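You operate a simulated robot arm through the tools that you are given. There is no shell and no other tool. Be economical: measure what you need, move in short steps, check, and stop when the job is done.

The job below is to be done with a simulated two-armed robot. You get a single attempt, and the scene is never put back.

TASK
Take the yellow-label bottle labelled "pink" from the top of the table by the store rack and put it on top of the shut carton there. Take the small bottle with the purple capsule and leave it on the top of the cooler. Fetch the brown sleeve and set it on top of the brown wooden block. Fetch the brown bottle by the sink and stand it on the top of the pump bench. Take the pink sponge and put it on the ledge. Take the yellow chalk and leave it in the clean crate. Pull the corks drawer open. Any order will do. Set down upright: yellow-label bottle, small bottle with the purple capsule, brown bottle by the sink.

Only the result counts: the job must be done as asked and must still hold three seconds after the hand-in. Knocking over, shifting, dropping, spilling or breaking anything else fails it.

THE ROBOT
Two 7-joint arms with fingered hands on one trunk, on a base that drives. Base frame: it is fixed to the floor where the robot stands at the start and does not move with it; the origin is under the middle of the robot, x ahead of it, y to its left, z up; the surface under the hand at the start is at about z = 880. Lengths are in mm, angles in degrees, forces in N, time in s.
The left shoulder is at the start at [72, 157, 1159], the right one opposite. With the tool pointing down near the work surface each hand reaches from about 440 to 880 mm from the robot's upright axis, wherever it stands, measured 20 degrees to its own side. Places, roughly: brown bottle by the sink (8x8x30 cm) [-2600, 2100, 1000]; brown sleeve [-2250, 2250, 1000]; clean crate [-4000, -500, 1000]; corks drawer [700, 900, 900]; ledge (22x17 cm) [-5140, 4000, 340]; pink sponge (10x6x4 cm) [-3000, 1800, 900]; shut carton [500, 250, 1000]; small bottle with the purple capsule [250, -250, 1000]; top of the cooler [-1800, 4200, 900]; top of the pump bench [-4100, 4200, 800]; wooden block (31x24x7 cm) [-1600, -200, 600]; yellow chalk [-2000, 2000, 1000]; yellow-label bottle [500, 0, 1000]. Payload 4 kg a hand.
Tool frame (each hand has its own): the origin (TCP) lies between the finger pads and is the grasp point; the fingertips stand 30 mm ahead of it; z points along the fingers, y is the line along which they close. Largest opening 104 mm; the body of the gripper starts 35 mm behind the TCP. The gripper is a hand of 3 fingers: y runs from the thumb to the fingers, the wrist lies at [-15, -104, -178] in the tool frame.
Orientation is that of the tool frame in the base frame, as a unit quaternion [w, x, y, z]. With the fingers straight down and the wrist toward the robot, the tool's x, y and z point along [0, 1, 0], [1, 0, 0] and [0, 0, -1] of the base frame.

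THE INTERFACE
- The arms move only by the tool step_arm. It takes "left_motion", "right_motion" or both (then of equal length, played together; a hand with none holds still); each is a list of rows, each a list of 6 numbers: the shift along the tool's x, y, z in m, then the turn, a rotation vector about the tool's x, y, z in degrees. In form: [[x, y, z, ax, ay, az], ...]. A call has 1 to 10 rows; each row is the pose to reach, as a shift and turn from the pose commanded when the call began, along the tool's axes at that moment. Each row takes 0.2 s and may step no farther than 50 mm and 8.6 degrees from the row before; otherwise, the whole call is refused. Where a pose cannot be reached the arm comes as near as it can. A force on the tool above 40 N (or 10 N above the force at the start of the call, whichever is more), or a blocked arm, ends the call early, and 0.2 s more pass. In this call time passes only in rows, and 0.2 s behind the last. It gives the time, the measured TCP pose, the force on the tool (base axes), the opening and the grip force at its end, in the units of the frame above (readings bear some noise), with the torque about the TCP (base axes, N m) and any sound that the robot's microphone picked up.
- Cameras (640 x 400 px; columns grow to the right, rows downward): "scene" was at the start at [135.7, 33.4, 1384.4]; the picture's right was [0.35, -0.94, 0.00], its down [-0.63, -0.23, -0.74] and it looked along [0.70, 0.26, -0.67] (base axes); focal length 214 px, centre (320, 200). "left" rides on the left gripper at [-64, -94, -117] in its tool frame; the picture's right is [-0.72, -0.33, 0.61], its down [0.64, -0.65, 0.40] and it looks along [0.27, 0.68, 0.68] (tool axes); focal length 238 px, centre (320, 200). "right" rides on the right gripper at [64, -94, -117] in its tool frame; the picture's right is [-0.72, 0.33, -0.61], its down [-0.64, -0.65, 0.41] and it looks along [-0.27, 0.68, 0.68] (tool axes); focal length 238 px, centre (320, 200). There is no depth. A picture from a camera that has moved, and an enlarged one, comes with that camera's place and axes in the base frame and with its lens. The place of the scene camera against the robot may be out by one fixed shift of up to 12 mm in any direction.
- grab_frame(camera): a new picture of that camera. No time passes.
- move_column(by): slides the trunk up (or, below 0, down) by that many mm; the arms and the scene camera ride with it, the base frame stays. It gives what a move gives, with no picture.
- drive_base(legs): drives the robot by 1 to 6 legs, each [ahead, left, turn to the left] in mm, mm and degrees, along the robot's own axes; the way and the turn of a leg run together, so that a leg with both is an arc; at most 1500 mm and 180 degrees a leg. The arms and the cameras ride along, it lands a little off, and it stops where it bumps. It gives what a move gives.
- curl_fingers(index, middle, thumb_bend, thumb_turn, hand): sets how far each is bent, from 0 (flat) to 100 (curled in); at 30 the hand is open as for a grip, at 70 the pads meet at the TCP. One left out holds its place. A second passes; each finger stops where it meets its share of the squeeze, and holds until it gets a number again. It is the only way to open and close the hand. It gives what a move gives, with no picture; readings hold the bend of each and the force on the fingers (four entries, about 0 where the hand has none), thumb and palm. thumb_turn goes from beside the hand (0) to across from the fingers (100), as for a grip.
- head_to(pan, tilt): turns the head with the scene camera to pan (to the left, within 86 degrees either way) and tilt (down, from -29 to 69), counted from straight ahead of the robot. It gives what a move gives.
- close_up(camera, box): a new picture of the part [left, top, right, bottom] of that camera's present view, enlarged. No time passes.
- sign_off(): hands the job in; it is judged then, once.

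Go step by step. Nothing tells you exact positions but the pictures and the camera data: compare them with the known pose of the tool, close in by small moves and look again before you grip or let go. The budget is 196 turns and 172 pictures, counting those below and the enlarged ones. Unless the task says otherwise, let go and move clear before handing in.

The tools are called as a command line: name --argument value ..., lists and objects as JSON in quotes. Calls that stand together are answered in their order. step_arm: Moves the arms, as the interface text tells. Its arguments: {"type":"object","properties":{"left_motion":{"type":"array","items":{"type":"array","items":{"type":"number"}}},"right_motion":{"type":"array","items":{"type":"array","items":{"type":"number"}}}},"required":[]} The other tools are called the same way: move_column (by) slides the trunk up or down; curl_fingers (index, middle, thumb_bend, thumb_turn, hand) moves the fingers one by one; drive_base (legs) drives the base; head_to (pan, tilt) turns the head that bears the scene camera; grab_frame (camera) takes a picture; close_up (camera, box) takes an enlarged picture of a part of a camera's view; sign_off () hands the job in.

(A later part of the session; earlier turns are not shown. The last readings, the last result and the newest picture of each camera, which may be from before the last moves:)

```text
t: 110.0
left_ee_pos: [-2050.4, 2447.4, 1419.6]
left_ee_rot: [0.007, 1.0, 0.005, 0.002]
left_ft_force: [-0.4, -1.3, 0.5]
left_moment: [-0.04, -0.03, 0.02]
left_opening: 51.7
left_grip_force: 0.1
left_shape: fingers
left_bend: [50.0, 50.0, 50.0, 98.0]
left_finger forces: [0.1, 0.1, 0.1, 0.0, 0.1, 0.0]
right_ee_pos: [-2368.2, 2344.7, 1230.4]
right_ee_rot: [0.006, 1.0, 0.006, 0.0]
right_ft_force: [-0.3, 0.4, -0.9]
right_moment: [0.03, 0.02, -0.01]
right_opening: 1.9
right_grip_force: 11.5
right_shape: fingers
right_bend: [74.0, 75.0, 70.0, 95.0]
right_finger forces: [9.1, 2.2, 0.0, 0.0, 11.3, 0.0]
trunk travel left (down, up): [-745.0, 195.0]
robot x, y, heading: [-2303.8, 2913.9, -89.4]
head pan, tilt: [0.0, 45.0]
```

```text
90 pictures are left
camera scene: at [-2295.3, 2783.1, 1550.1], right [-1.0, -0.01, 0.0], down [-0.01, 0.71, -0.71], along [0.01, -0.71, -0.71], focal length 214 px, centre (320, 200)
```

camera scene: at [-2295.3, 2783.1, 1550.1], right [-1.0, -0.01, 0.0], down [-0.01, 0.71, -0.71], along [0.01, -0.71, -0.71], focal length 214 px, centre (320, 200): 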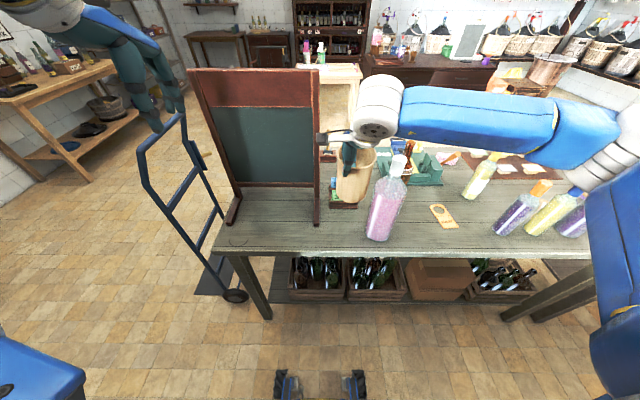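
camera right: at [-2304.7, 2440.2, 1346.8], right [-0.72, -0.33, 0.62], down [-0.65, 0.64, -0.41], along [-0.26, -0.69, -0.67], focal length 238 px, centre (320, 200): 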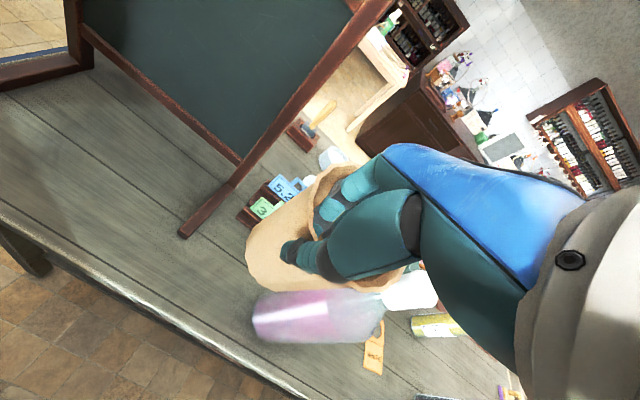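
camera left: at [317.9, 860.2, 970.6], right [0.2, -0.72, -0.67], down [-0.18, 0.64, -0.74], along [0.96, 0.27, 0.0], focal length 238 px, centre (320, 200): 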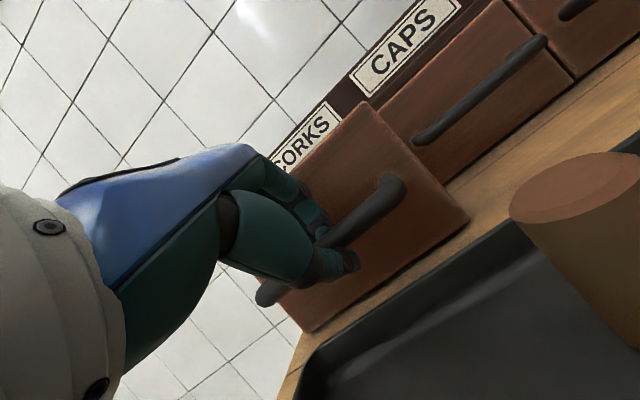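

Sleeve is held. Now I go around the east end of the bench to its south side for the chalk, well clear of the hand truck.

drive_base --legs '[[-120, 0, 0], [0, 1450, 0], [1050, 0, 0], [950, 0, 0], [0, 0, -90], [1000, 0, 0]]'

head_to --pan -60 --tilt 30

grab_frame --camera "scene"

grab_frame --camera "right"

```text
t: 136.2
left_ee_pos: [-2190.3, 788.7, 1418.5]
left_ee_rot: [0.007, 0.717, -0.697, -0.003]
left_ft_force: [0.1, 0.9, -0.3]
left_moment: [0.0, 0.03, 0.0]
left_opening: 52.0
left_grip_force: 0.2
left_shape: fingers
left_bend: [50.0, 50.0, 50.0, 98.0]
left_finger forces: [0.0, 0.0, 0.0, 0.0, 0.1, 0.0]
right_ee_pos: [-2300.8, 1102.0, 1231.1]
right_ee_rot: [0.006, 0.718, -0.696, -0.004]
right_ft_force: [0.2, 1.1, -0.3]
right_moment: [-0.04, -0.02, 0.02]
right_opening: 1.3
right_grip_force: 10.3
right_shape: fingers
right_bend: [74.0, 75.0, 70.0, 95.0]
right_finger forces: [8.6, 1.7, 0.0, 0.0, 10.3, 0.0]
trunk travel left (down, up): [-745.0, 195.0]
robot x, y, heading: [-1728.8, 1049.7, -178.3]
head pan, tilt: [0.0, 45.0]
```

```text
t: 137.5
left_ee_pos: [-2191.0, 787.6, 1419.0]
left_ee_rot: [0.009, 0.718, -0.696, -0.003]
left_ft_force: [0.1, 0.6, -0.6]
left_moment: [0.01, 0.0, -0.01]
left_opening: 51.8
left_grip_force: 0.0
left_shape: fingers
left_bend: [50.0, 50.0, 50.0, 98.0]
left_finger forces: [0.1, 0.0, 0.0, 0.0, 0.0, 0.0]
right_ee_pos: [-2300.1, 1101.7, 1231.9]
right_ee_rot: [0.005, 0.718, -0.696, -0.004]
right_ft_force: [0.2, 0.7, 0.0]
right_moment: [-0.01, -0.02, -0.01]
right_opening: 1.2
right_grip_force: 9.9
right_shape: fingers
right_bend: [74.0, 75.0, 70.0, 95.0]
right_finger forces: [8.5, 1.7, 0.1, 0.0, 10.4, 0.0]
trunk travel left (down, up): [-745.0, 195.0]
robot x, y, heading: [-1729.8, 1046.4, -178.2]
head pan, tilt: [-60.0, 30.0]
```

```text
89 pictures are left
camera scene: at [-1825.8, 1123.1, 1572.8], right [0.85, 0.53, 0.0], down [0.27, -0.42, -0.87], along [-0.45, 0.74, -0.5], focal length 214 px, centre (320, 200)
```

scene: 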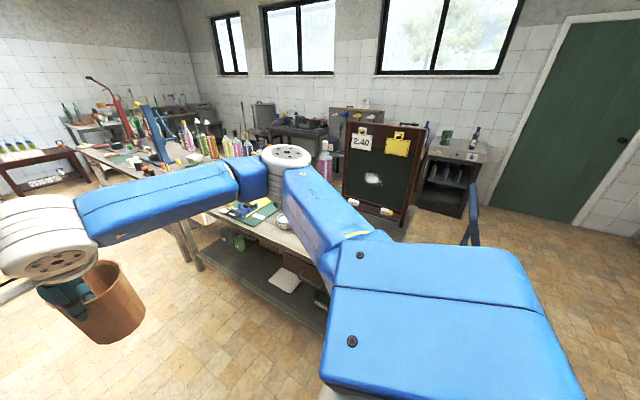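

```text
88 pictures are left
camera right: at [-2201.7, 1040.4, 1347.1], right [-0.34, 0.71, 0.62], down [0.63, 0.66, -0.41], along [-0.7, 0.25, -0.67], focal length 238 px, centre (320, 200)
```

right: 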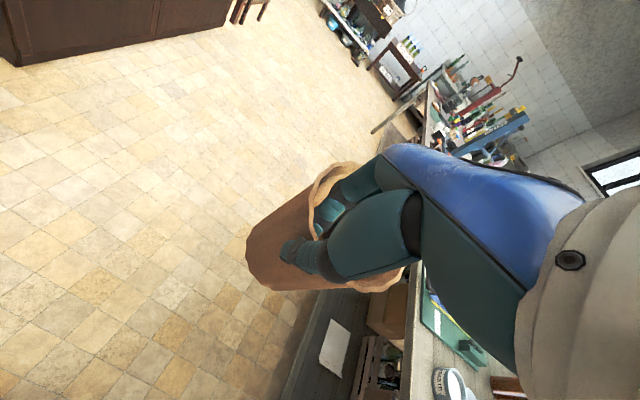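

close_up --camera "scene" --box '[320, 120, 440, 240]'

```text
3.33 times, centred on (380, 180) of scene
camera zoom: at [-1825.8, 1123.1, 1572.8], right [0.85, 0.53, 0.0], down [0.27, -0.42, -0.87], along [-0.45, 0.74, -0.5], focal length 715 px, centre (120, 267)
```

zoom: 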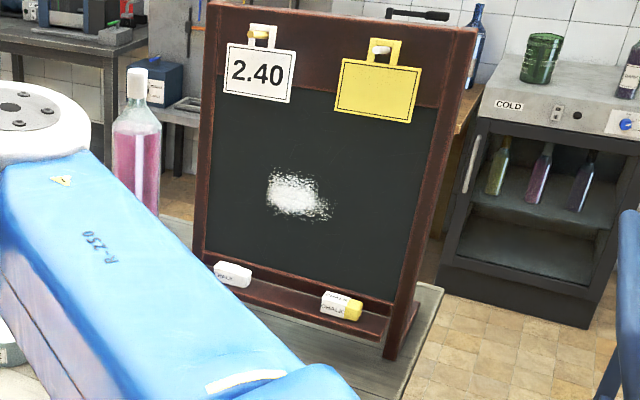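

The yellow chalk lies on the ledge of the board's south face, near (-2025, 2130, 940). I'll raise and retract the sleeve, turn to face the bench, and come closer.

step_arm --right_motion '[[0, -0.025, -0.03, 0, 0, 0], [0, -0.05, -0.06, 0, 0, 0], [0, -0.075, -0.09, 0, 0, 0], [0, -0.1, -0.12, 0, 0, 0]]'

drive_base --legs '[[0, 0, -91.5], [0, 146, 0], [380, 0, 0]]'

head_to --pan 15 --tilt 40

grab_frame --camera "scene"

grab_frame --camera "left"

```text
t: 138.5
left_ee_pos: [-2189.3, 787.0, 1419.4]
left_ee_rot: [0.007, 0.718, -0.696, -0.004]
left_ft_force: [-0.4, 0.4, 0.5]
left_moment: [0.05, 0.04, 0.0]
left_opening: 51.7
left_grip_force: 0.1
left_shape: fingers
left_bend: [50.0, 50.0, 50.0, 98.0]
left_finger forces: [0.0, 0.0, 0.0, 0.1, 0.0, 0.0]
right_ee_pos: [-2194.5, 1106.7, 1348.3]
right_ee_rot: [0.005, 0.717, -0.697, -0.004]
right_ft_force: [0.4, 0.5, -0.4]
right_moment: [-0.02, 0.0, -0.03]
right_opening: 1.5
right_grip_force: 11.0
right_shape: fingers
right_bend: [75.0, 75.0, 70.0, 95.0]
right_finger forces: [8.7, 1.8, 0.0, 0.0, 10.6, 0.0]
trunk travel left (down, up): [-745.0, 195.0]
robot x, y, heading: [-1727.3, 1048.6, -178.3]
head pan, tilt: [-60.0, 30.0]
```

```text
t: 145.7
left_ee_pos: [-2150.1, 1880.6, 1419.5]
left_ee_rot: [-0.001, -0.015, 1.0, 0.009]
left_ft_force: [-0.9, 0.1, 0.1]
left_moment: [0.01, -0.04, -0.01]
left_opening: 51.6
left_grip_force: 0.0
left_shape: fingers
left_bend: [50.0, 50.0, 50.0, 98.0]
left_finger forces: [0.1, 0.0, 0.0, 0.0, 0.0, 0.0]
right_ee_pos: [-1831.7, 1885.3, 1350.4]
right_ee_rot: [0.001, -0.016, 1.0, 0.009]
right_ft_force: [-0.9, 0.8, -0.6]
right_moment: [-0.01, -0.04, -0.03]
right_opening: 1.2
right_grip_force: 10.1
right_shape: fingers
right_bend: [75.0, 76.0, 71.0, 95.0]
right_finger forces: [8.2, 1.8, 0.1, 0.0, 9.9, 0.0]
trunk travel left (down, up): [-745.0, 195.0]
robot x, y, heading: [-1884.6, 1423.6, 91.7]
head pan, tilt: [-60.0, 30.0]
```

```text
t: 147.2
left_ee_pos: [-2138.3, 1882.5, 1421.5]
left_ee_rot: [-0.005, -0.015, 1.0, 0.009]
left_ft_force: [1.0, -1.1, 0.1]
left_moment: [-0.02, 0.02, -0.02]
left_opening: 51.5
left_grip_force: 0.1
left_shape: fingers
left_bend: [50.0, 50.0, 50.0, 98.0]
left_finger forces: [0.1, 0.0, 0.0, 0.0, 0.0, 0.0]
right_ee_pos: [-1820.4, 1888.5, 1349.5]
right_ee_rot: [-0.003, -0.016, 1.0, 0.007]
right_ft_force: [-0.4, -0.3, 0.3]
right_moment: [-0.03, 0.01, -0.03]
right_opening: 0.7
right_grip_force: 9.9
right_shape: fingers
right_bend: [75.0, 76.0, 71.0, 95.0]
right_finger forces: [8.4, 1.7, 0.0, 0.0, 10.0, 0.0]
trunk travel left (down, up): [-745.0, 195.0]
robot x, y, heading: [-1885.4, 1420.2, 91.9]
head pan, tilt: [15.0, 40.0]
```

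```text
86 pictures are left
camera scene: at [-1896.3, 1559.8, 1557.5], right [0.96, 0.29, -0.01], down [0.18, -0.62, -0.77], along [-0.22, 0.73, -0.64], focal length 214 px, centre (320, 200)
```

scene: 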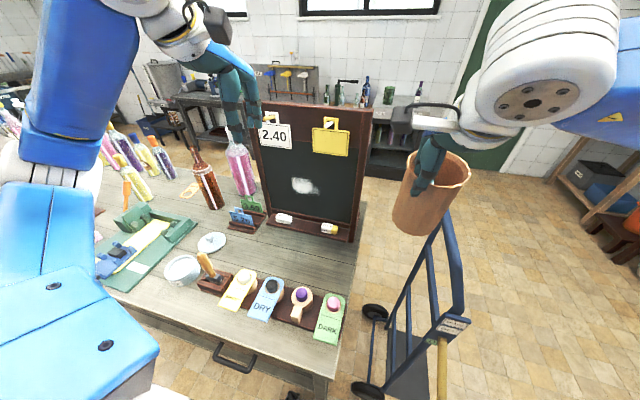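

```text
85 pictures are left
camera left: at [-2070.4, 1787.5, 1537.4], right [0.72, -0.29, -0.63], down [-0.63, -0.66, -0.41], along [-0.3, 0.69, -0.66], focal length 238 px, centre (320, 200)
```

left: 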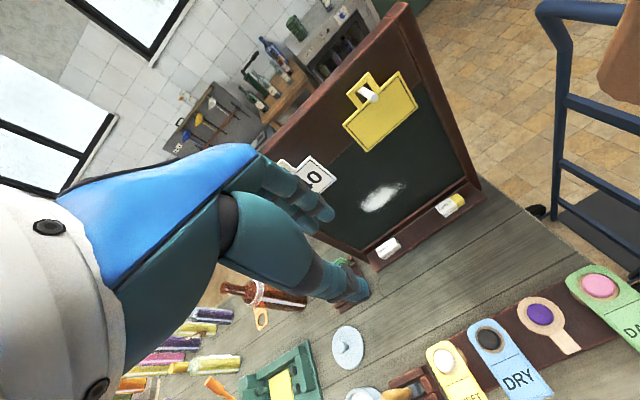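

close_up --camera "scene" --box '[250, 190, 370, 260]'

close_up --camera "left" --box '[340, 140, 520, 280]'

```text
5.33 times, centred on (310, 225) of scene
camera zoom: at [-1896.3, 1559.8, 1557.5], right [0.96, 0.29, -0.01], down [0.18, -0.62, -0.77], along [-0.22, 0.73, -0.64], focal length 1144 px, centre (373, 67)
```

zoom: 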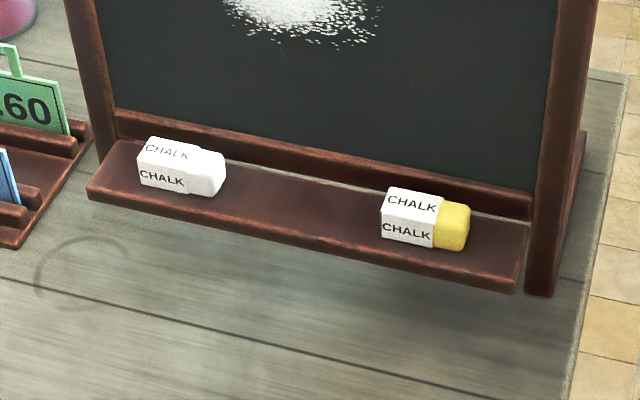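

```text
2.86 times, centred on (430, 210) of left
camera zoom: at [-2070.4, 1787.5, 1537.4], right [0.72, -0.29, -0.63], down [-0.63, -0.66, -0.41], along [-0.3, 0.69, -0.66], focal length 681 px, centre (6, 171)
```

zoom: 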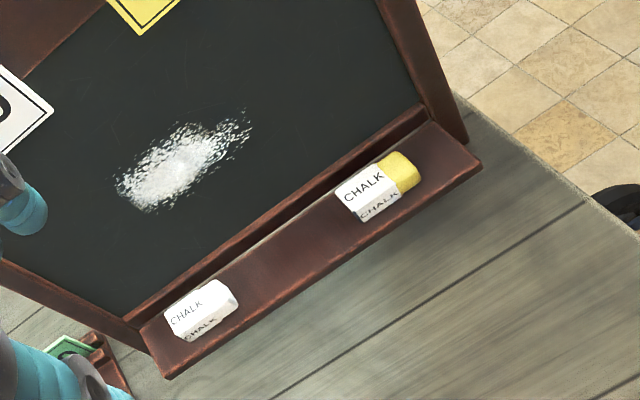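

Chalk top centre is about (-2022, 2102, 945), lying along x on an open ledge. I'll swing the left hand 90° so it closes along the chalk's length, moving above and before the ledge.

step_arm --left_motion '[[-0.012, 0.015, 0.022, 0, 0, 8.5], [-0.023, 0.03, 0.044, 0, 0, 17], [-0.035, 0.045, 0.066, 0, 0, 25.5], [-0.046, 0.06, 0.088, 0, 0, 34], [-0.058, 0.075, 0.11, 0, 0, 42.5], [-0.07, 0.09, 0.132, 0, 0, 51], [-0.081, 0.105, 0.154, 0, 0, 59.5], [-0.093, 0.12, 0.176, 0, 0, 68], [-0.104, 0.135, 0.198, 0, 0, 76.5], [-0.116, 0.15, 0.22, 0, 0, 85]]'

curl_fingers --hand "left" --index 32 --middle 32 --thumb_bend 32

grab_frame --camera "scene"

```text
t: 149.4
left_ee_pos: [-2039.3, 2044.7, 1197.6]
left_ee_rot: [-0.006, 0.664, 0.748, 0.004]
left_ft_force: [-0.2, 0.1, -0.1]
left_moment: [0.01, 0.02, 0.0]
left_opening: 52.0
left_grip_force: 0.0
left_shape: fingers
left_bend: [50.0, 50.0, 50.0, 98.0]
left_finger forces: [0.1, 0.0, 0.0, 0.0, 0.1, 0.0]
right_ee_pos: [-1830.8, 1890.2, 1348.7]
right_ee_rot: [0.001, -0.017, 1.0, 0.008]
right_ft_force: [0.1, 0.7, -0.7]
right_moment: [-0.04, 0.02, -0.02]
right_opening: 0.8
right_grip_force: 10.0
right_shape: fingers
right_bend: [75.0, 76.0, 71.0, 95.0]
right_finger forces: [8.4, 1.7, 0.0, 0.0, 10.1, 0.0]
trunk travel left (down, up): [-745.0, 195.0]
robot x, y, heading: [-1885.4, 1418.5, 92.0]
head pan, tilt: [15.0, 40.0]
```

```text
t: 150.4
left_ee_pos: [-2039.3, 2041.3, 1198.2]
left_ee_rot: [-0.006, 0.664, 0.748, 0.005]
left_ft_force: [0.3, -0.2, 0.2]
left_moment: [0.01, 0.01, 0.0]
left_opening: 97.8
left_grip_force: 0.0
left_shape: fingers
left_bend: [32.0, 32.0, 32.0, 98.0]
left_finger forces: [0.0, 0.0, 0.0, 0.1, 0.0, 0.1]
right_ee_pos: [-1829.9, 1887.0, 1350.2]
right_ee_rot: [0.001, -0.015, 1.0, 0.009]
right_ft_force: [-1.2, 0.6, -1.3]
right_moment: [0.0, 0.0, -0.09]
right_opening: 1.1
right_grip_force: 9.8
right_shape: fingers
right_bend: [75.0, 76.0, 71.0, 95.0]
right_finger forces: [8.3, 1.7, 0.0, 0.1, 10.1, 0.1]
trunk travel left (down, up): [-745.0, 195.0]
robot x, y, heading: [-1884.5, 1422.6, 91.6]
head pan, tilt: [15.0, 40.0]
```

```text
82 pictures are left
camera scene: at [-1906.9, 1560.4, 1557.3], right [0.96, 0.29, 0.0], down [0.19, -0.62, -0.76], along [-0.22, 0.73, -0.64], focal length 214 px, centre (320, 200)
```

scene: 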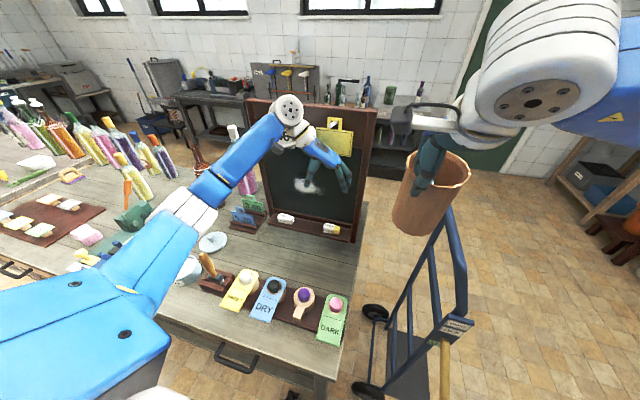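

step_arm --left_motion '[[0.001, 0.004, 0.036, 0, 6, 1.5], [0.002, 0.008, 0.071, 0, 12, 3], [0.004, 0.012, 0.107, 0, 18, 4.5], [0.005, 0.016, 0.142, 0, 24, 6], [0.006, 0.018, 0.177, 0, 30, 7]]'

grab_frame --camera "left"

close_up --camera "scene" --box '[240, 120, 380, 260]'

```text
t: 151.6
left_ee_pos: [-2023.9, 2050.7, 1025.2]
left_ee_rot: [-0.2, 0.684, 0.679, 0.177]
left_ft_force: [-0.3, -0.1, -0.4]
left_moment: [-0.01, -0.02, 0.0]
left_opening: 97.8
left_grip_force: 0.0
left_shape: fingers
left_bend: [32.0, 32.0, 32.0, 98.0]
left_finger forces: [0.1, 0.1, 0.0, 0.0, 0.0, 0.0]
right_ee_pos: [-1831.0, 1888.8, 1350.4]
right_ee_rot: [0.0, -0.016, 1.0, 0.008]
right_ft_force: [0.9, 0.6, -0.7]
right_moment: [0.01, 0.01, 0.02]
right_opening: 1.0
right_grip_force: 10.2
right_shape: fingers
right_bend: [75.0, 76.0, 71.0, 95.0]
right_finger forces: [8.3, 1.6, 0.0, 0.1, 10.0, 0.0]
trunk travel left (down, up): [-745.0, 195.0]
robot x, y, heading: [-1883.9, 1425.5, 91.6]
head pan, tilt: [15.0, 40.0]
```

```text
81 pictures are left
camera left: at [-2114.7, 1933.9, 1096.8], right [-0.36, -0.3, -0.88], down [-0.65, 0.76, 0.01], along [0.67, 0.58, -0.47], focal length 238 px, centre (320, 200)
```

left: 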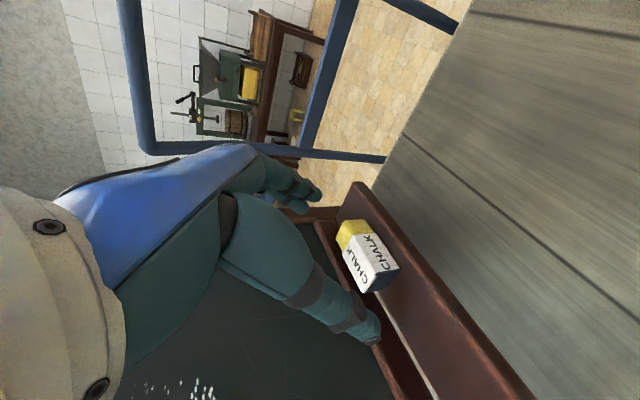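

```text
2.86 times, centred on (310, 190) of scene
camera zoom: at [-1907.4, 1560.1, 1557.4], right [0.96, 0.29, 0.0], down [0.19, -0.62, -0.76], along [-0.22, 0.73, -0.64], focal length 613 px, centre (349, 229)
```

zoom: 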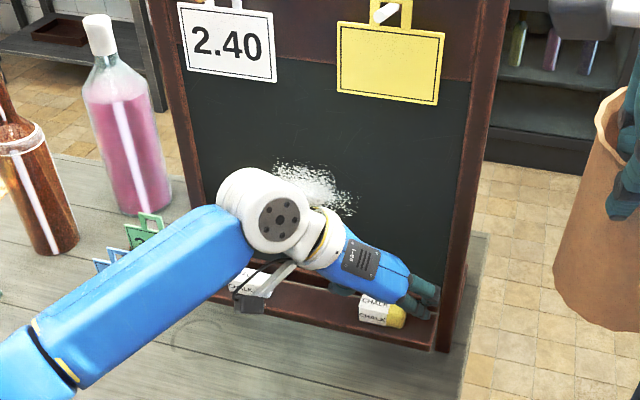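

step_arm --left_motion '[[0, 0.01, 0.028, 0, 0, 0], [0, 0.02, 0.055, 0, 0, 0]]'

close_up --camera "left" --box '[240, 140, 480, 360]'

```text
t: 152.2
left_ee_pos: [-2004.3, 2077.2, 978.5]
left_ee_rot: [-0.2, 0.684, 0.679, 0.176]
left_ft_force: [0.8, -5.1, -1.3]
left_moment: [-0.16, 0.03, -0.32]
left_opening: 99.7
left_grip_force: 3.7
left_shape: fingers
left_bend: [31.0, 32.0, 32.0, 98.0]
left_finger forces: [1.4, 5.7, 0.0, 0.0, 0.0, 0.1]
right_ee_pos: [-1829.0, 1885.1, 1351.4]
right_ee_rot: [0.0, -0.016, 1.0, 0.008]
right_ft_force: [0.5, 0.2, -0.3]
right_moment: [0.01, 0.02, 0.0]
right_opening: 0.9
right_grip_force: 9.8
right_shape: fingers
right_bend: [75.0, 76.0, 71.0, 95.0]
right_finger forces: [8.3, 1.7, 0.1, 0.1, 10.1, 0.1]
trunk travel left (down, up): [-745.0, 195.0]
robot x, y, heading: [-1884.3, 1423.8, 91.7]
head pan, tilt: [15.0, 40.0]
```

```text
1.82 times, centred on (360, 250) of left
camera zoom: at [-2095.6, 1961.1, 1051.4], right [-0.36, -0.3, -0.88], down [-0.65, 0.76, 0.01], along [0.67, 0.58, -0.47], focal length 433 px, centre (247, 109)
```

zoom: 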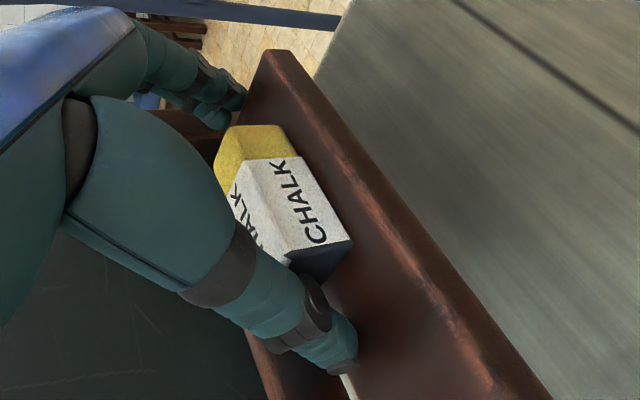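

Fingers brush the board frame, so I'll pull back a little, narrow the opening and look at the geometry again.

step_arm --left_motion '[[-0.013, 0, -0.008, 0, 0, 0]]'

curl_fingers --hand "left" --index 38 --middle 38 --thumb_bend 38

close_up --camera "left" --box '[240, 140, 480, 360]'

close_up --camera "scene" --box '[280, 190, 370, 260]'

```text
t: 152.6
left_ee_pos: [-2004.3, 2067.8, 978.5]
left_ee_rot: [-0.201, 0.684, 0.679, 0.176]
left_ft_force: [2.0, 2.3, 0.9]
left_moment: [0.04, -0.03, 0.01]
left_opening: 99.4
left_grip_force: 1.1
left_shape: fingers
left_bend: [31.0, 32.0, 32.0, 98.0]
left_finger forces: [1.3, 0.0, 0.0, 0.1, 0.9, 0.1]
right_ee_pos: [-1830.2, 1889.6, 1349.3]
right_ee_rot: [0.0, -0.016, 1.0, 0.007]
right_ft_force: [-0.2, 0.2, 0.2]
right_moment: [-0.04, 0.05, 0.01]
right_opening: 1.0
right_grip_force: 10.6
right_shape: fingers
right_bend: [75.0, 76.0, 71.0, 95.0]
right_finger forces: [8.3, 1.7, 0.1, 0.0, 10.1, 0.1]
trunk travel left (down, up): [-745.0, 195.0]
robot x, y, heading: [-1883.5, 1422.2, 91.8]
head pan, tilt: [15.0, 40.0]
```

```text
t: 153.6
left_ee_pos: [-2002.5, 2066.2, 978.9]
left_ee_rot: [-0.201, 0.684, 0.679, 0.175]
left_ft_force: [3.6, 3.7, 5.9]
left_moment: [0.15, -0.15, 0.1]
left_opening: 92.3
left_grip_force: 4.5
left_shape: fingers
left_bend: [33.0, 38.0, 36.0, 98.0]
left_finger forces: [4.9, 2.5, 0.1, 0.1, 2.2, 0.0]
right_ee_pos: [-1827.6, 1888.4, 1349.9]
right_ee_rot: [0.0, -0.016, 1.0, 0.008]
right_ft_force: [0.3, -0.3, -1.2]
right_moment: [-0.04, -0.01, 0.0]
right_opening: 1.2
right_grip_force: 10.4
right_shape: fingers
right_bend: [75.0, 76.0, 71.0, 95.0]
right_finger forces: [8.3, 1.7, 0.0, 0.0, 10.1, 0.0]
trunk travel left (down, up): [-745.0, 195.0]
robot x, y, heading: [-1879.4, 1421.2, 91.7]
head pan, tilt: [15.0, 40.0]
```

```text
1.82 times, centred on (360, 250) of left
camera zoom: at [-2094.1, 1949.3, 1051.0], right [-0.36, -0.3, -0.88], down [-0.65, 0.76, 0.01], along [0.67, 0.58, -0.47], focal length 433 px, centre (247, 109)
```

zoom: 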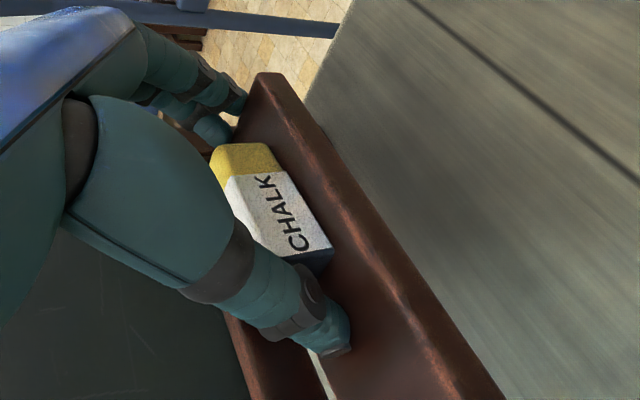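

```text
5.71 times, centred on (325, 225) of scene
camera zoom: at [-1904.3, 1560.2, 1557.4], right [0.96, 0.29, 0.0], down [0.18, -0.62, -0.76], along [-0.22, 0.73, -0.64], focal length 1226 px, centre (291, 57)
```

zoom: 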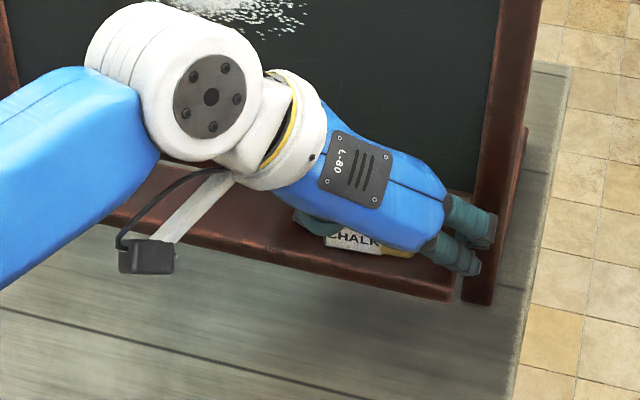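

The fingertips have come down beyond the ledge's end: the ledge is higher (z≈952) and the chalk sits near (-2026, 2074, 966). I'll back out, shift west and re-check.

step_arm --left_motion '[[0, 0.002, -0.02, 0, 0, 0], [0, 0.002, -0.05, 0, 0, 0], [0, -0.026, -0.05, 0, 0, 0]]'

grab_frame --camera "left"

close_up --camera "scene" --box '[250, 180, 370, 270]'

```text
t: 154.4
left_ee_pos: [-2032.2, 2038.3, 1020.9]
left_ee_rot: [-0.2, 0.684, 0.679, 0.176]
left_ft_force: [0.3, -0.3, 0.1]
left_moment: [-0.03, 0.02, 0.01]
left_opening: 83.3
left_grip_force: 0.0
left_shape: fingers
left_bend: [38.0, 38.0, 38.0, 98.0]
left_finger forces: [0.1, 0.0, 0.1, 0.0, 0.0, 0.0]
right_ee_pos: [-1831.3, 1887.6, 1351.6]
right_ee_rot: [0.001, -0.015, 1.0, 0.008]
right_ft_force: [0.0, 0.1, 0.2]
right_moment: [0.01, -0.01, 0.02]
right_opening: 1.2
right_grip_force: 9.9
right_shape: fingers
right_bend: [75.0, 76.0, 71.0, 95.0]
right_finger forces: [8.4, 1.7, 0.1, 0.1, 10.1, 0.0]
trunk travel left (down, up): [-745.0, 195.0]
robot x, y, heading: [-1884.7, 1423.0, 91.8]
head pan, tilt: [15.0, 40.0]
```

```text
76 pictures are left
camera left: at [-2123.5, 1920.6, 1092.9], right [-0.36, -0.3, -0.88], down [-0.65, 0.76, 0.0], along [0.67, 0.58, -0.47], focal length 238 px, centre (320, 200)
```

left: 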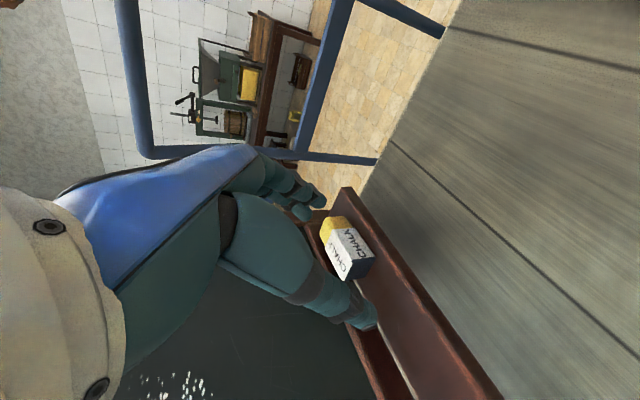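

```text
4.44 times, centred on (310, 225) of scene
camera zoom: at [-1908.4, 1559.9, 1557.3], right [0.96, 0.29, 0.0], down [0.19, -0.62, -0.76], along [-0.22, 0.73, -0.64], focal length 953 px, centre (364, 89)
```

zoom: 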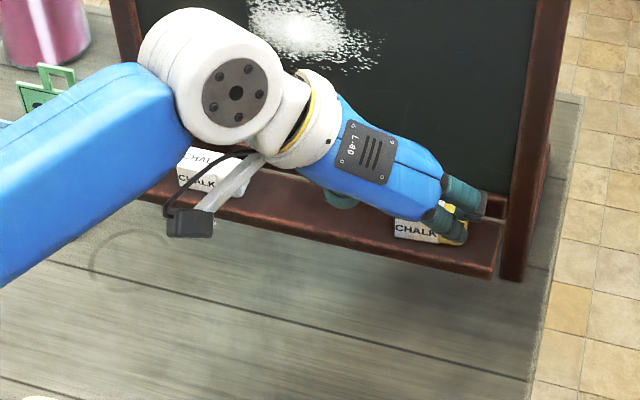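

step_arm --left_motion '[[0, 0.006, 0.015, 0, 0, 0], [0, 0.01, 0.03, 0, 0, 0]]'

close_up --camera "left" --box '[240, 140, 480, 360]'

close_up --camera "scene" --box '[290, 190, 360, 260]'

```text
t: 155.0
left_ee_pos: [-2018.3, 2055.7, 995.4]
left_ee_rot: [-0.199, 0.684, 0.68, 0.176]
left_ft_force: [0.5, 1.1, 0.2]
left_moment: [0.03, 0.02, 0.01]
left_opening: 83.7
left_grip_force: 0.1
left_shape: fingers
left_bend: [38.0, 38.0, 38.0, 98.0]
left_finger forces: [0.0, 0.0, 0.1, 0.0, 0.0, 0.0]
right_ee_pos: [-1829.4, 1887.9, 1349.9]
right_ee_rot: [0.001, -0.016, 1.0, 0.007]
right_ft_force: [-0.2, -0.5, -0.5]
right_moment: [-0.03, 0.01, 0.02]
right_opening: 0.9
right_grip_force: 9.7
right_shape: fingers
right_bend: [75.0, 76.0, 71.0, 95.0]
right_finger forces: [8.2, 1.7, 0.1, 0.0, 10.1, 0.0]
trunk travel left (down, up): [-745.0, 195.0]
robot x, y, heading: [-1886.1, 1420.3, 91.6]
head pan, tilt: [15.0, 40.0]
```

```text
1.82 times, centred on (360, 250) of left
camera zoom: at [-2111.1, 1939.1, 1067.9], right [-0.36, -0.3, -0.88], down [-0.66, 0.76, 0.0], along [0.67, 0.58, -0.47], focal length 433 px, centre (247, 109)
```

zoom: 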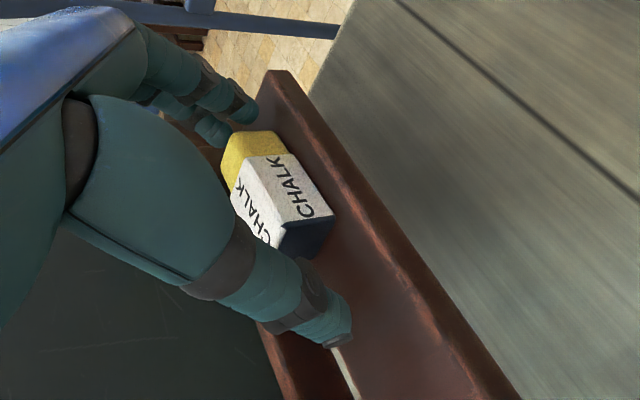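

```text
5.71 times, centred on (325, 225) of scene
camera zoom: at [-1905.9, 1561.2, 1557.2], right [0.96, 0.29, 0.0], down [0.18, -0.62, -0.76], along [-0.22, 0.73, -0.65], focal length 1226 px, centre (291, 57)
```

zoom: 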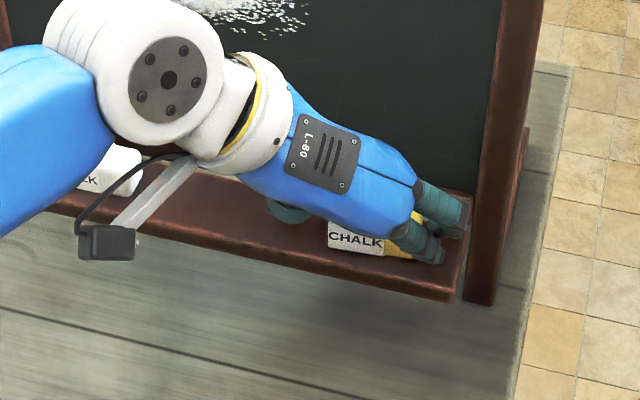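

The chalk is between fingers and thumb. Lower a little more and close.

step_arm --left_motion '[[0, 0.003, 0.006, 0, 0, 0], [0, 0.005, 0.012, 0, 0, 0]]'

curl_fingers --hand "left" --index 65 --middle 65 --thumb_bend 65

close_up --camera "left" --box '[240, 140, 480, 360]'

```text
t: 155.6
left_ee_pos: [-2014.1, 2058.7, 986.9]
left_ee_rot: [-0.202, 0.683, 0.679, 0.177]
left_ft_force: [-2.5, 1.0, 6.8]
left_moment: [0.08, -0.28, 0.01]
left_opening: 83.5
left_grip_force: 2.9
left_shape: fingers
left_bend: [38.0, 38.0, 38.0, 98.0]
left_finger forces: [6.1, 0.1, 0.0, 0.1, 0.0, 0.0]
right_ee_pos: [-1830.1, 1886.9, 1349.8]
right_ee_rot: [0.002, -0.016, 1.0, 0.008]
right_ft_force: [0.0, 0.8, -0.2]
right_moment: [-0.03, 0.0, 0.01]
right_opening: 1.1
right_grip_force: 9.6
right_shape: fingers
right_bend: [75.0, 76.0, 71.0, 95.0]
right_finger forces: [8.3, 1.7, 0.1, 0.0, 10.2, 0.0]
trunk travel left (down, up): [-745.0, 195.0]
robot x, y, heading: [-1885.5, 1422.4, 91.6]
head pan, tilt: [15.0, 40.0]
```

```text
t: 156.6
left_ee_pos: [-2010.3, 2057.6, 987.6]
left_ee_rot: [-0.202, 0.684, 0.678, 0.178]
left_ft_force: [6.3, 2.9, 21.3]
left_moment: [0.27, -0.87, -0.07]
left_opening: 53.9
left_grip_force: 25.8
left_shape: fingers
left_bend: [50.0, 55.0, 52.0, 96.0]
left_finger forces: [25.0, 10.5, 0.0, 0.1, 15.5, 0.1]
right_ee_pos: [-1827.3, 1886.2, 1351.4]
right_ee_rot: [-0.001, -0.016, 1.0, 0.009]
right_ft_force: [-0.1, 0.1, 0.3]
right_moment: [-0.04, 0.01, -0.01]
right_opening: 1.0
right_grip_force: 9.8
right_shape: fingers
right_bend: [75.0, 76.0, 71.0, 95.0]
right_finger forces: [8.3, 1.7, 0.1, 0.0, 10.1, 0.0]
trunk travel left (down, up): [-745.0, 195.0]
robot x, y, heading: [-1886.7, 1423.8, 91.7]
head pan, tilt: [15.0, 40.0]
```

```text
1.82 times, centred on (360, 250) of left
camera zoom: at [-2102.3, 1941.8, 1060.2], right [-0.36, -0.3, -0.89], down [-0.65, 0.76, 0.01], along [0.67, 0.58, -0.47], focal length 433 px, centre (247, 109)
```

zoom: 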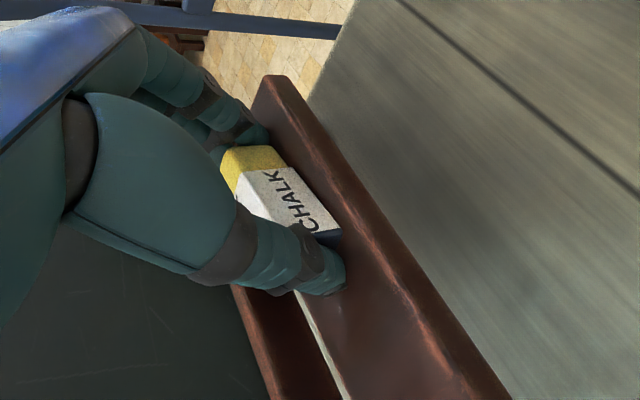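

Gripped; lifting straight up off the ledge.

step_arm --left_motion '[[0.003, 0, -0.005, 0, 0, 0], [0.008, 0, -0.013, 0, 0, 0], [0.013, 0, -0.03, 0, 0, 0], [0.013, 0, -0.06, 0, 0, 0]]'

close_up --camera "left" --box '[240, 140, 480, 360]'

grab_frame --camera "scene"

```text
t: 157.6
left_ee_pos: [-2012.1, 2039.2, 1040.3]
left_ee_rot: [-0.2, 0.684, 0.679, 0.175]
left_ft_force: [0.1, -1.2, -0.9]
left_moment: [0.03, 0.01, 0.01]
left_opening: 53.4
left_grip_force: 19.6
left_shape: fingers
left_bend: [52.0, 57.0, 52.0, 95.0]
left_finger forces: [10.9, 8.0, 0.0, 0.1, 18.9, 0.1]
right_ee_pos: [-1829.4, 1887.4, 1350.7]
right_ee_rot: [0.001, -0.016, 1.0, 0.01]
right_ft_force: [-0.5, -0.4, -0.6]
right_moment: [-0.07, -0.01, -0.02]
right_opening: 1.0
right_grip_force: 9.5
right_shape: fingers
right_bend: [75.0, 76.0, 71.0, 95.0]
right_finger forces: [8.3, 1.7, 0.0, 0.0, 10.2, 0.0]
trunk travel left (down, up): [-745.0, 195.0]
robot x, y, heading: [-1885.5, 1422.2, 91.6]
head pan, tilt: [15.0, 40.0]
```

```text
1.82 times, centred on (360, 250) of left
camera zoom: at [-2103.2, 1922.2, 1114.2], right [-0.36, -0.3, -0.88], down [-0.66, 0.76, 0.0], along [0.67, 0.58, -0.47], focal length 433 px, centre (247, 109)
```

zoom: 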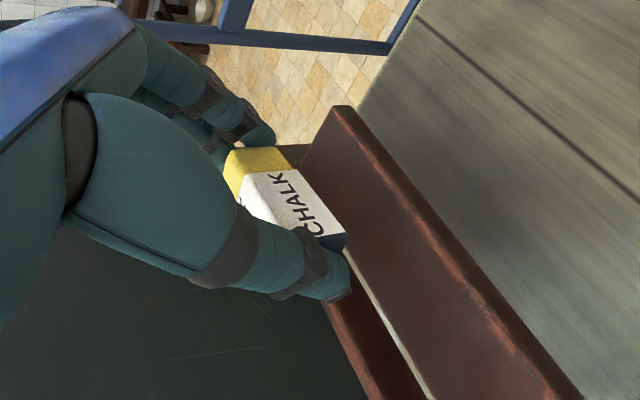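

```text
70 pictures are left
camera scene: at [-1906.2, 1558.5, 1557.4], right [0.96, 0.29, 0.0], down [0.19, -0.62, -0.77], along [-0.22, 0.73, -0.64], focal length 214 px, centre (320, 200)
```

scene: 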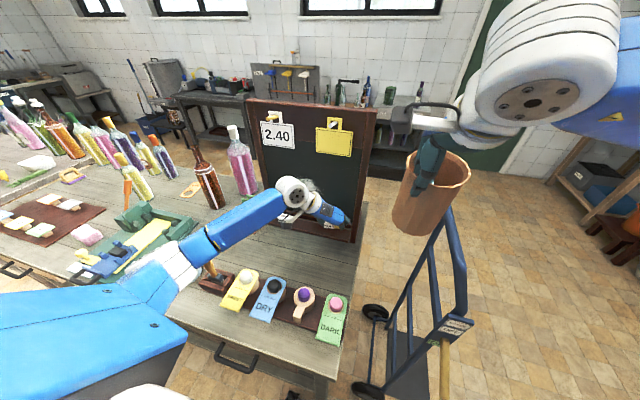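

Chalk is held. Raise the left arm clear of the bench, back off and turn to face south toward the wooden block.

step_arm --left_motion '[[0.018, 0, -0.04, 0, 0, 0], [0.036, 0, -0.08, 0, 0, 0], [0.054, 0, -0.12, 0, 0, 0], [0.072, 0, -0.16, 0, 0, 0], [0.09, 0, -0.2, 0, 0, 0], [0.11, 0, -0.24, 0, 0, 0]]'

drive_base --legs '[[-450, 0, 0], [0, 0, -175]]'

head_to --pan 0 --tilt 35

grab_frame --camera "scene"

```text
t: 159.0
left_ee_pos: [-2004.0, 2008.3, 1310.5]
left_ee_rot: [-0.2, 0.684, 0.679, 0.176]
left_ft_force: [0.3, -0.7, -0.8]
left_moment: [0.0, 0.01, 0.03]
left_opening: 53.6
left_grip_force: 18.9
left_shape: fingers
left_bend: [52.0, 57.0, 52.0, 95.0]
left_finger forces: [10.8, 8.0, 0.1, 0.0, 18.8, 0.1]
right_ee_pos: [-1829.8, 1887.8, 1350.8]
right_ee_rot: [0.0, -0.017, 1.0, 0.008]
right_ft_force: [0.2, -0.9, -1.0]
right_moment: [0.0, -0.02, -0.03]
right_opening: 1.2
right_grip_force: 10.1
right_shape: fingers
right_bend: [75.0, 76.0, 71.0, 95.0]
right_finger forces: [8.4, 1.7, 0.0, 0.0, 10.1, 0.0]
trunk travel left (down, up): [-745.0, 195.0]
robot x, y, heading: [-1883.3, 1424.4, 91.7]
head pan, tilt: [15.0, 40.0]
```

```text
t: 169.1
left_ee_pos: [-1749.8, 391.4, 1308.6]
left_ee_rot: [-0.177, -0.677, 0.686, -0.2]
left_ft_force: [0.0, 0.0, -1.2]
left_moment: [-0.02, 0.02, -0.03]
left_opening: 53.6
left_grip_force: 18.1
left_shape: fingers
left_bend: [52.0, 57.0, 52.0, 95.0]
left_finger forces: [10.1, 8.0, 0.0, 0.1, 18.8, 0.0]
right_ee_pos: [-1924.5, 513.8, 1351.1]
right_ee_rot: [0.008, 1.0, 0.012, -0.001]
right_ft_force: [-0.8, 0.4, -0.7]
right_moment: [-0.02, 0.0, 0.02]
right_opening: 0.7
right_grip_force: 9.0
right_shape: fingers
right_bend: [75.0, 76.0, 71.0, 95.0]
right_finger forces: [7.7, 1.2, 0.0, 0.1, 9.0, 0.1]
trunk travel left (down, up): [-745.0, 195.0]
robot x, y, heading: [-1867.1, 980.9, -88.6]
head pan, tilt: [15.0, 40.0]
```

```text
t: 169.8
left_ee_pos: [-1750.8, 393.2, 1311.1]
left_ee_rot: [-0.177, -0.677, 0.686, -0.2]
left_ft_force: [-1.1, 0.5, -1.0]
left_moment: [-0.01, -0.02, 0.0]
left_opening: 53.4
left_grip_force: 18.4
left_shape: fingers
left_bend: [52.0, 57.0, 52.0, 95.0]
left_finger forces: [10.2, 8.1, 0.0, 0.0, 18.8, 0.1]
right_ee_pos: [-1924.7, 516.2, 1351.6]
right_ee_rot: [0.009, 1.0, 0.014, -0.001]
right_ft_force: [0.1, 0.6, 0.1]
right_moment: [0.02, -0.03, 0.0]
right_opening: 0.3
right_grip_force: 8.8
right_shape: fingers
right_bend: [75.0, 76.0, 71.0, 95.0]
right_finger forces: [7.9, 1.3, 0.0, 0.1, 9.3, 0.1]
trunk travel left (down, up): [-745.0, 195.0]
robot x, y, heading: [-1865.1, 976.9, -88.5]
head pan, tilt: [0.0, 35.0]
```

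```text
69 pictures are left
camera scene: at [-1858.7, 837.9, 1564.7], right [-1.0, -0.03, 0.0], down [-0.01, 0.58, -0.82], along [0.02, -0.82, -0.58], focal length 214 px, centre (320, 200)
```

scene: 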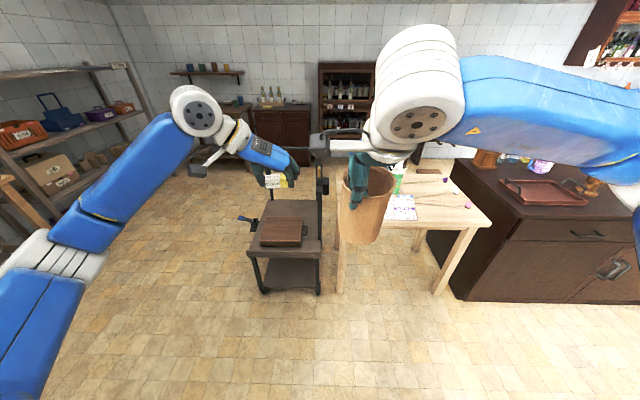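

The block sits on a trolley at about (-1595, -185), with a tall upright on its west side. I'll approach from the north-east, heading about -120°, so the forearm stays clear of that upright.

drive_base --legs '[[0, 0, -31.5], [200, 864, 0]]'

head_to --pan -5 --tilt 50

grab_frame --camera "scene"

grab_frame --camera "right"

```text
t: 176.1
left_ee_pos: [-1435.9, -185.6, 1310.8]
left_ee_rot: [-0.225, -0.462, 0.846, -0.145]
left_ft_force: [-0.3, -0.9, -0.6]
left_moment: [-0.01, -0.01, -0.02]
left_opening: 53.3
left_grip_force: 19.0
left_shape: fingers
left_bend: [52.0, 57.0, 52.0, 95.0]
left_finger forces: [9.9, 8.0, 0.1, 0.1, 18.7, 0.0]
right_ee_pos: [-1518.3, 9.9, 1350.8]
right_ee_rot: [0.009, 0.965, -0.263, -0.001]
right_ft_force: [0.0, -0.2, 0.2]
right_moment: [0.0, 0.0, 0.03]
right_opening: 0.2
right_grip_force: 9.0
right_shape: fingers
right_bend: [75.0, 76.0, 71.0, 95.0]
right_finger forces: [7.8, 1.2, 0.0, 0.0, 9.1, 0.1]
trunk travel left (down, up): [-745.0, 195.0]
robot x, y, heading: [-1221.1, 365.2, -120.6]
head pan, tilt: [0.0, 35.0]
```

```text
t: 176.8
left_ee_pos: [-1432.1, -185.7, 1309.9]
left_ee_rot: [-0.226, -0.461, 0.846, -0.144]
left_ft_force: [-0.3, 0.3, -0.6]
left_moment: [-0.01, 0.01, 0.0]
left_opening: 53.3
left_grip_force: 18.4
left_shape: fingers
left_bend: [52.0, 57.0, 52.0, 95.0]
left_finger forces: [9.9, 8.1, 0.1, 0.0, 18.8, 0.0]
right_ee_pos: [-1512.9, 10.2, 1351.1]
right_ee_rot: [0.008, 0.965, -0.263, -0.003]
right_ft_force: [0.4, -0.2, -0.9]
right_moment: [-0.01, -0.03, 0.02]
right_opening: 0.0
right_grip_force: 9.5
right_shape: fingers
right_bend: [75.0, 76.0, 71.0, 95.0]
right_finger forces: [7.9, 1.4, 0.0, 0.0, 9.1, 0.0]
trunk travel left (down, up): [-745.0, 195.0]
robot x, y, heading: [-1218.9, 369.0, -120.5]
head pan, tilt: [-5.0, 50.0]
```

```text
68 pictures are left
camera scene: at [-1289.1, 261.7, 1543.1], right [-0.81, 0.58, 0.0], down [0.45, 0.62, -0.64], along [-0.37, -0.52, -0.77], focal length 214 px, centre (320, 200)
```

scene: 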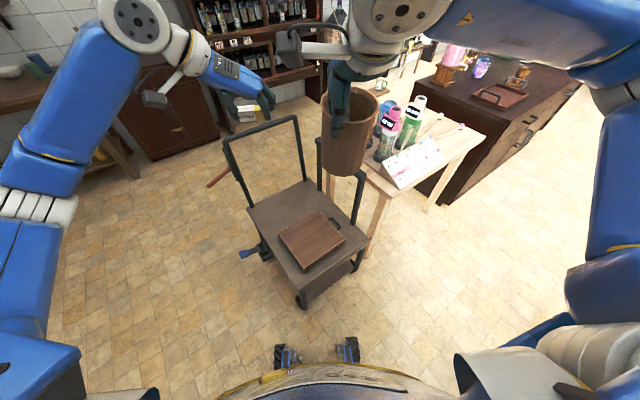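

```text
67 pictures are left
camera right: at [-1408.8, 59.5, 1466.3], right [-0.78, 0.09, 0.62], down [-0.22, 0.88, -0.42], along [-0.59, -0.46, -0.67], focal length 238 px, centre (320, 200)
```

right: 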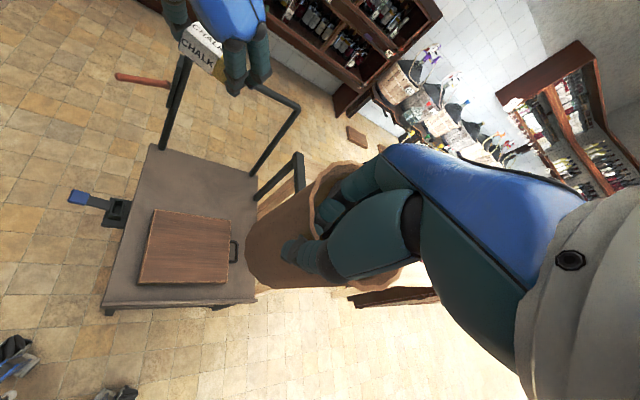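

Block top centre is near (-1570, -208, ~580). I'll retract the left hand with the chalk, shift the base, then lower the trunk.

step_arm --left_motion '[[-0.01, 0, -0.041, 0, 0, 0], [-0.02, 0, -0.082, 0, 0, 0], [-0.03, 0, -0.123, 0, 0, 0], [-0.04, 0, -0.164, 0, 0, 0], [-0.052, 0, -0.205, 0, 0, 0]]'

drive_base --legs '[[110, 58, 0]]'

move_column --by -450

grab_frame --camera "scene"

grab_frame --camera "right"

```text
t: 178.1
left_ee_pos: [-1354.7, -55.6, 1459.5]
left_ee_rot: [-0.227, -0.461, 0.846, -0.144]
left_ft_force: [-0.2, 0.5, -0.3]
left_moment: [0.04, 0.01, 0.04]
left_opening: 53.5
left_grip_force: 18.7
left_shape: fingers
left_bend: [52.0, 57.0, 52.0, 95.0]
left_finger forces: [9.6, 8.1, 0.0, 0.0, 18.6, 0.0]
right_ee_pos: [-1511.2, 11.9, 1351.9]
right_ee_rot: [0.01, 0.965, -0.263, -0.004]
right_ft_force: [-0.3, 0.2, -0.6]
right_moment: [-0.01, 0.0, 0.03]
right_opening: 0.1
right_grip_force: 9.2
right_shape: fingers
right_bend: [75.0, 76.0, 71.0, 95.0]
right_finger forces: [7.9, 1.2, 0.0, 0.0, 9.1, 0.0]
trunk travel left (down, up): [-745.0, 195.0]
robot x, y, heading: [-1219.4, 371.0, -120.5]
head pan, tilt: [-5.0, 50.0]
```

```text
t: 179.3
left_ee_pos: [-1374.7, -154.6, 1463.1]
left_ee_rot: [-0.226, -0.458, 0.846, -0.152]
left_ft_force: [1.0, 1.3, -0.4]
left_moment: [0.02, 0.01, 0.04]
left_opening: 53.3
left_grip_force: 17.8
left_shape: fingers
left_bend: [52.0, 57.0, 52.0, 95.0]
left_finger forces: [9.7, 8.1, 0.0, 0.1, 18.7, 0.1]
right_ee_pos: [-1529.5, -91.6, 1352.9]
right_ee_rot: [0.013, 0.964, -0.264, 0.003]
right_ft_force: [-0.1, 0.0, 0.1]
right_moment: [0.02, 0.0, 0.02]
right_opening: 0.2
right_grip_force: 9.1
right_shape: fingers
right_bend: [75.0, 76.0, 71.0, 95.0]
right_finger forces: [8.0, 1.1, 0.1, 0.0, 9.3, 0.0]
trunk travel left (down, up): [-745.0, 195.0]
robot x, y, heading: [-1226.3, 253.7, -120.6]
head pan, tilt: [-5.0, 50.0]
```

```text
refused: -450 is not a number from -400 to 400
```

```text
66 pictures are left
camera scene: at [-1305.6, 164.0, 1543.9], right [-0.81, 0.58, -0.01], down [0.45, 0.62, -0.65], along [-0.37, -0.53, -0.76], focal length 214 px, centre (320, 200)
```

scene: 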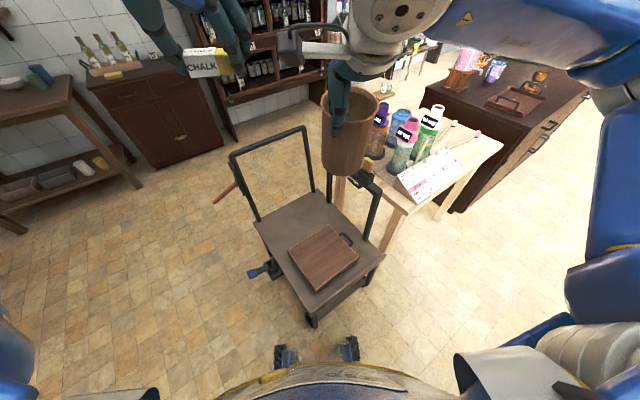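

```text
65 pictures are left
camera right: at [-1426.2, -40.2, 1468.5], right [-0.78, 0.1, 0.61], down [-0.22, 0.88, -0.43], along [-0.58, -0.47, -0.66], focal length 238 px, centre (320, 200)
```

right: 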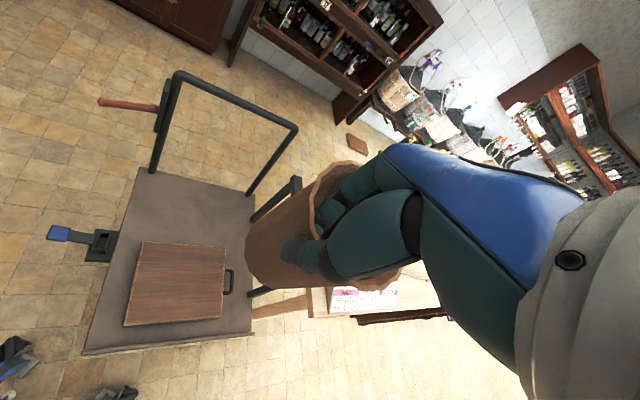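

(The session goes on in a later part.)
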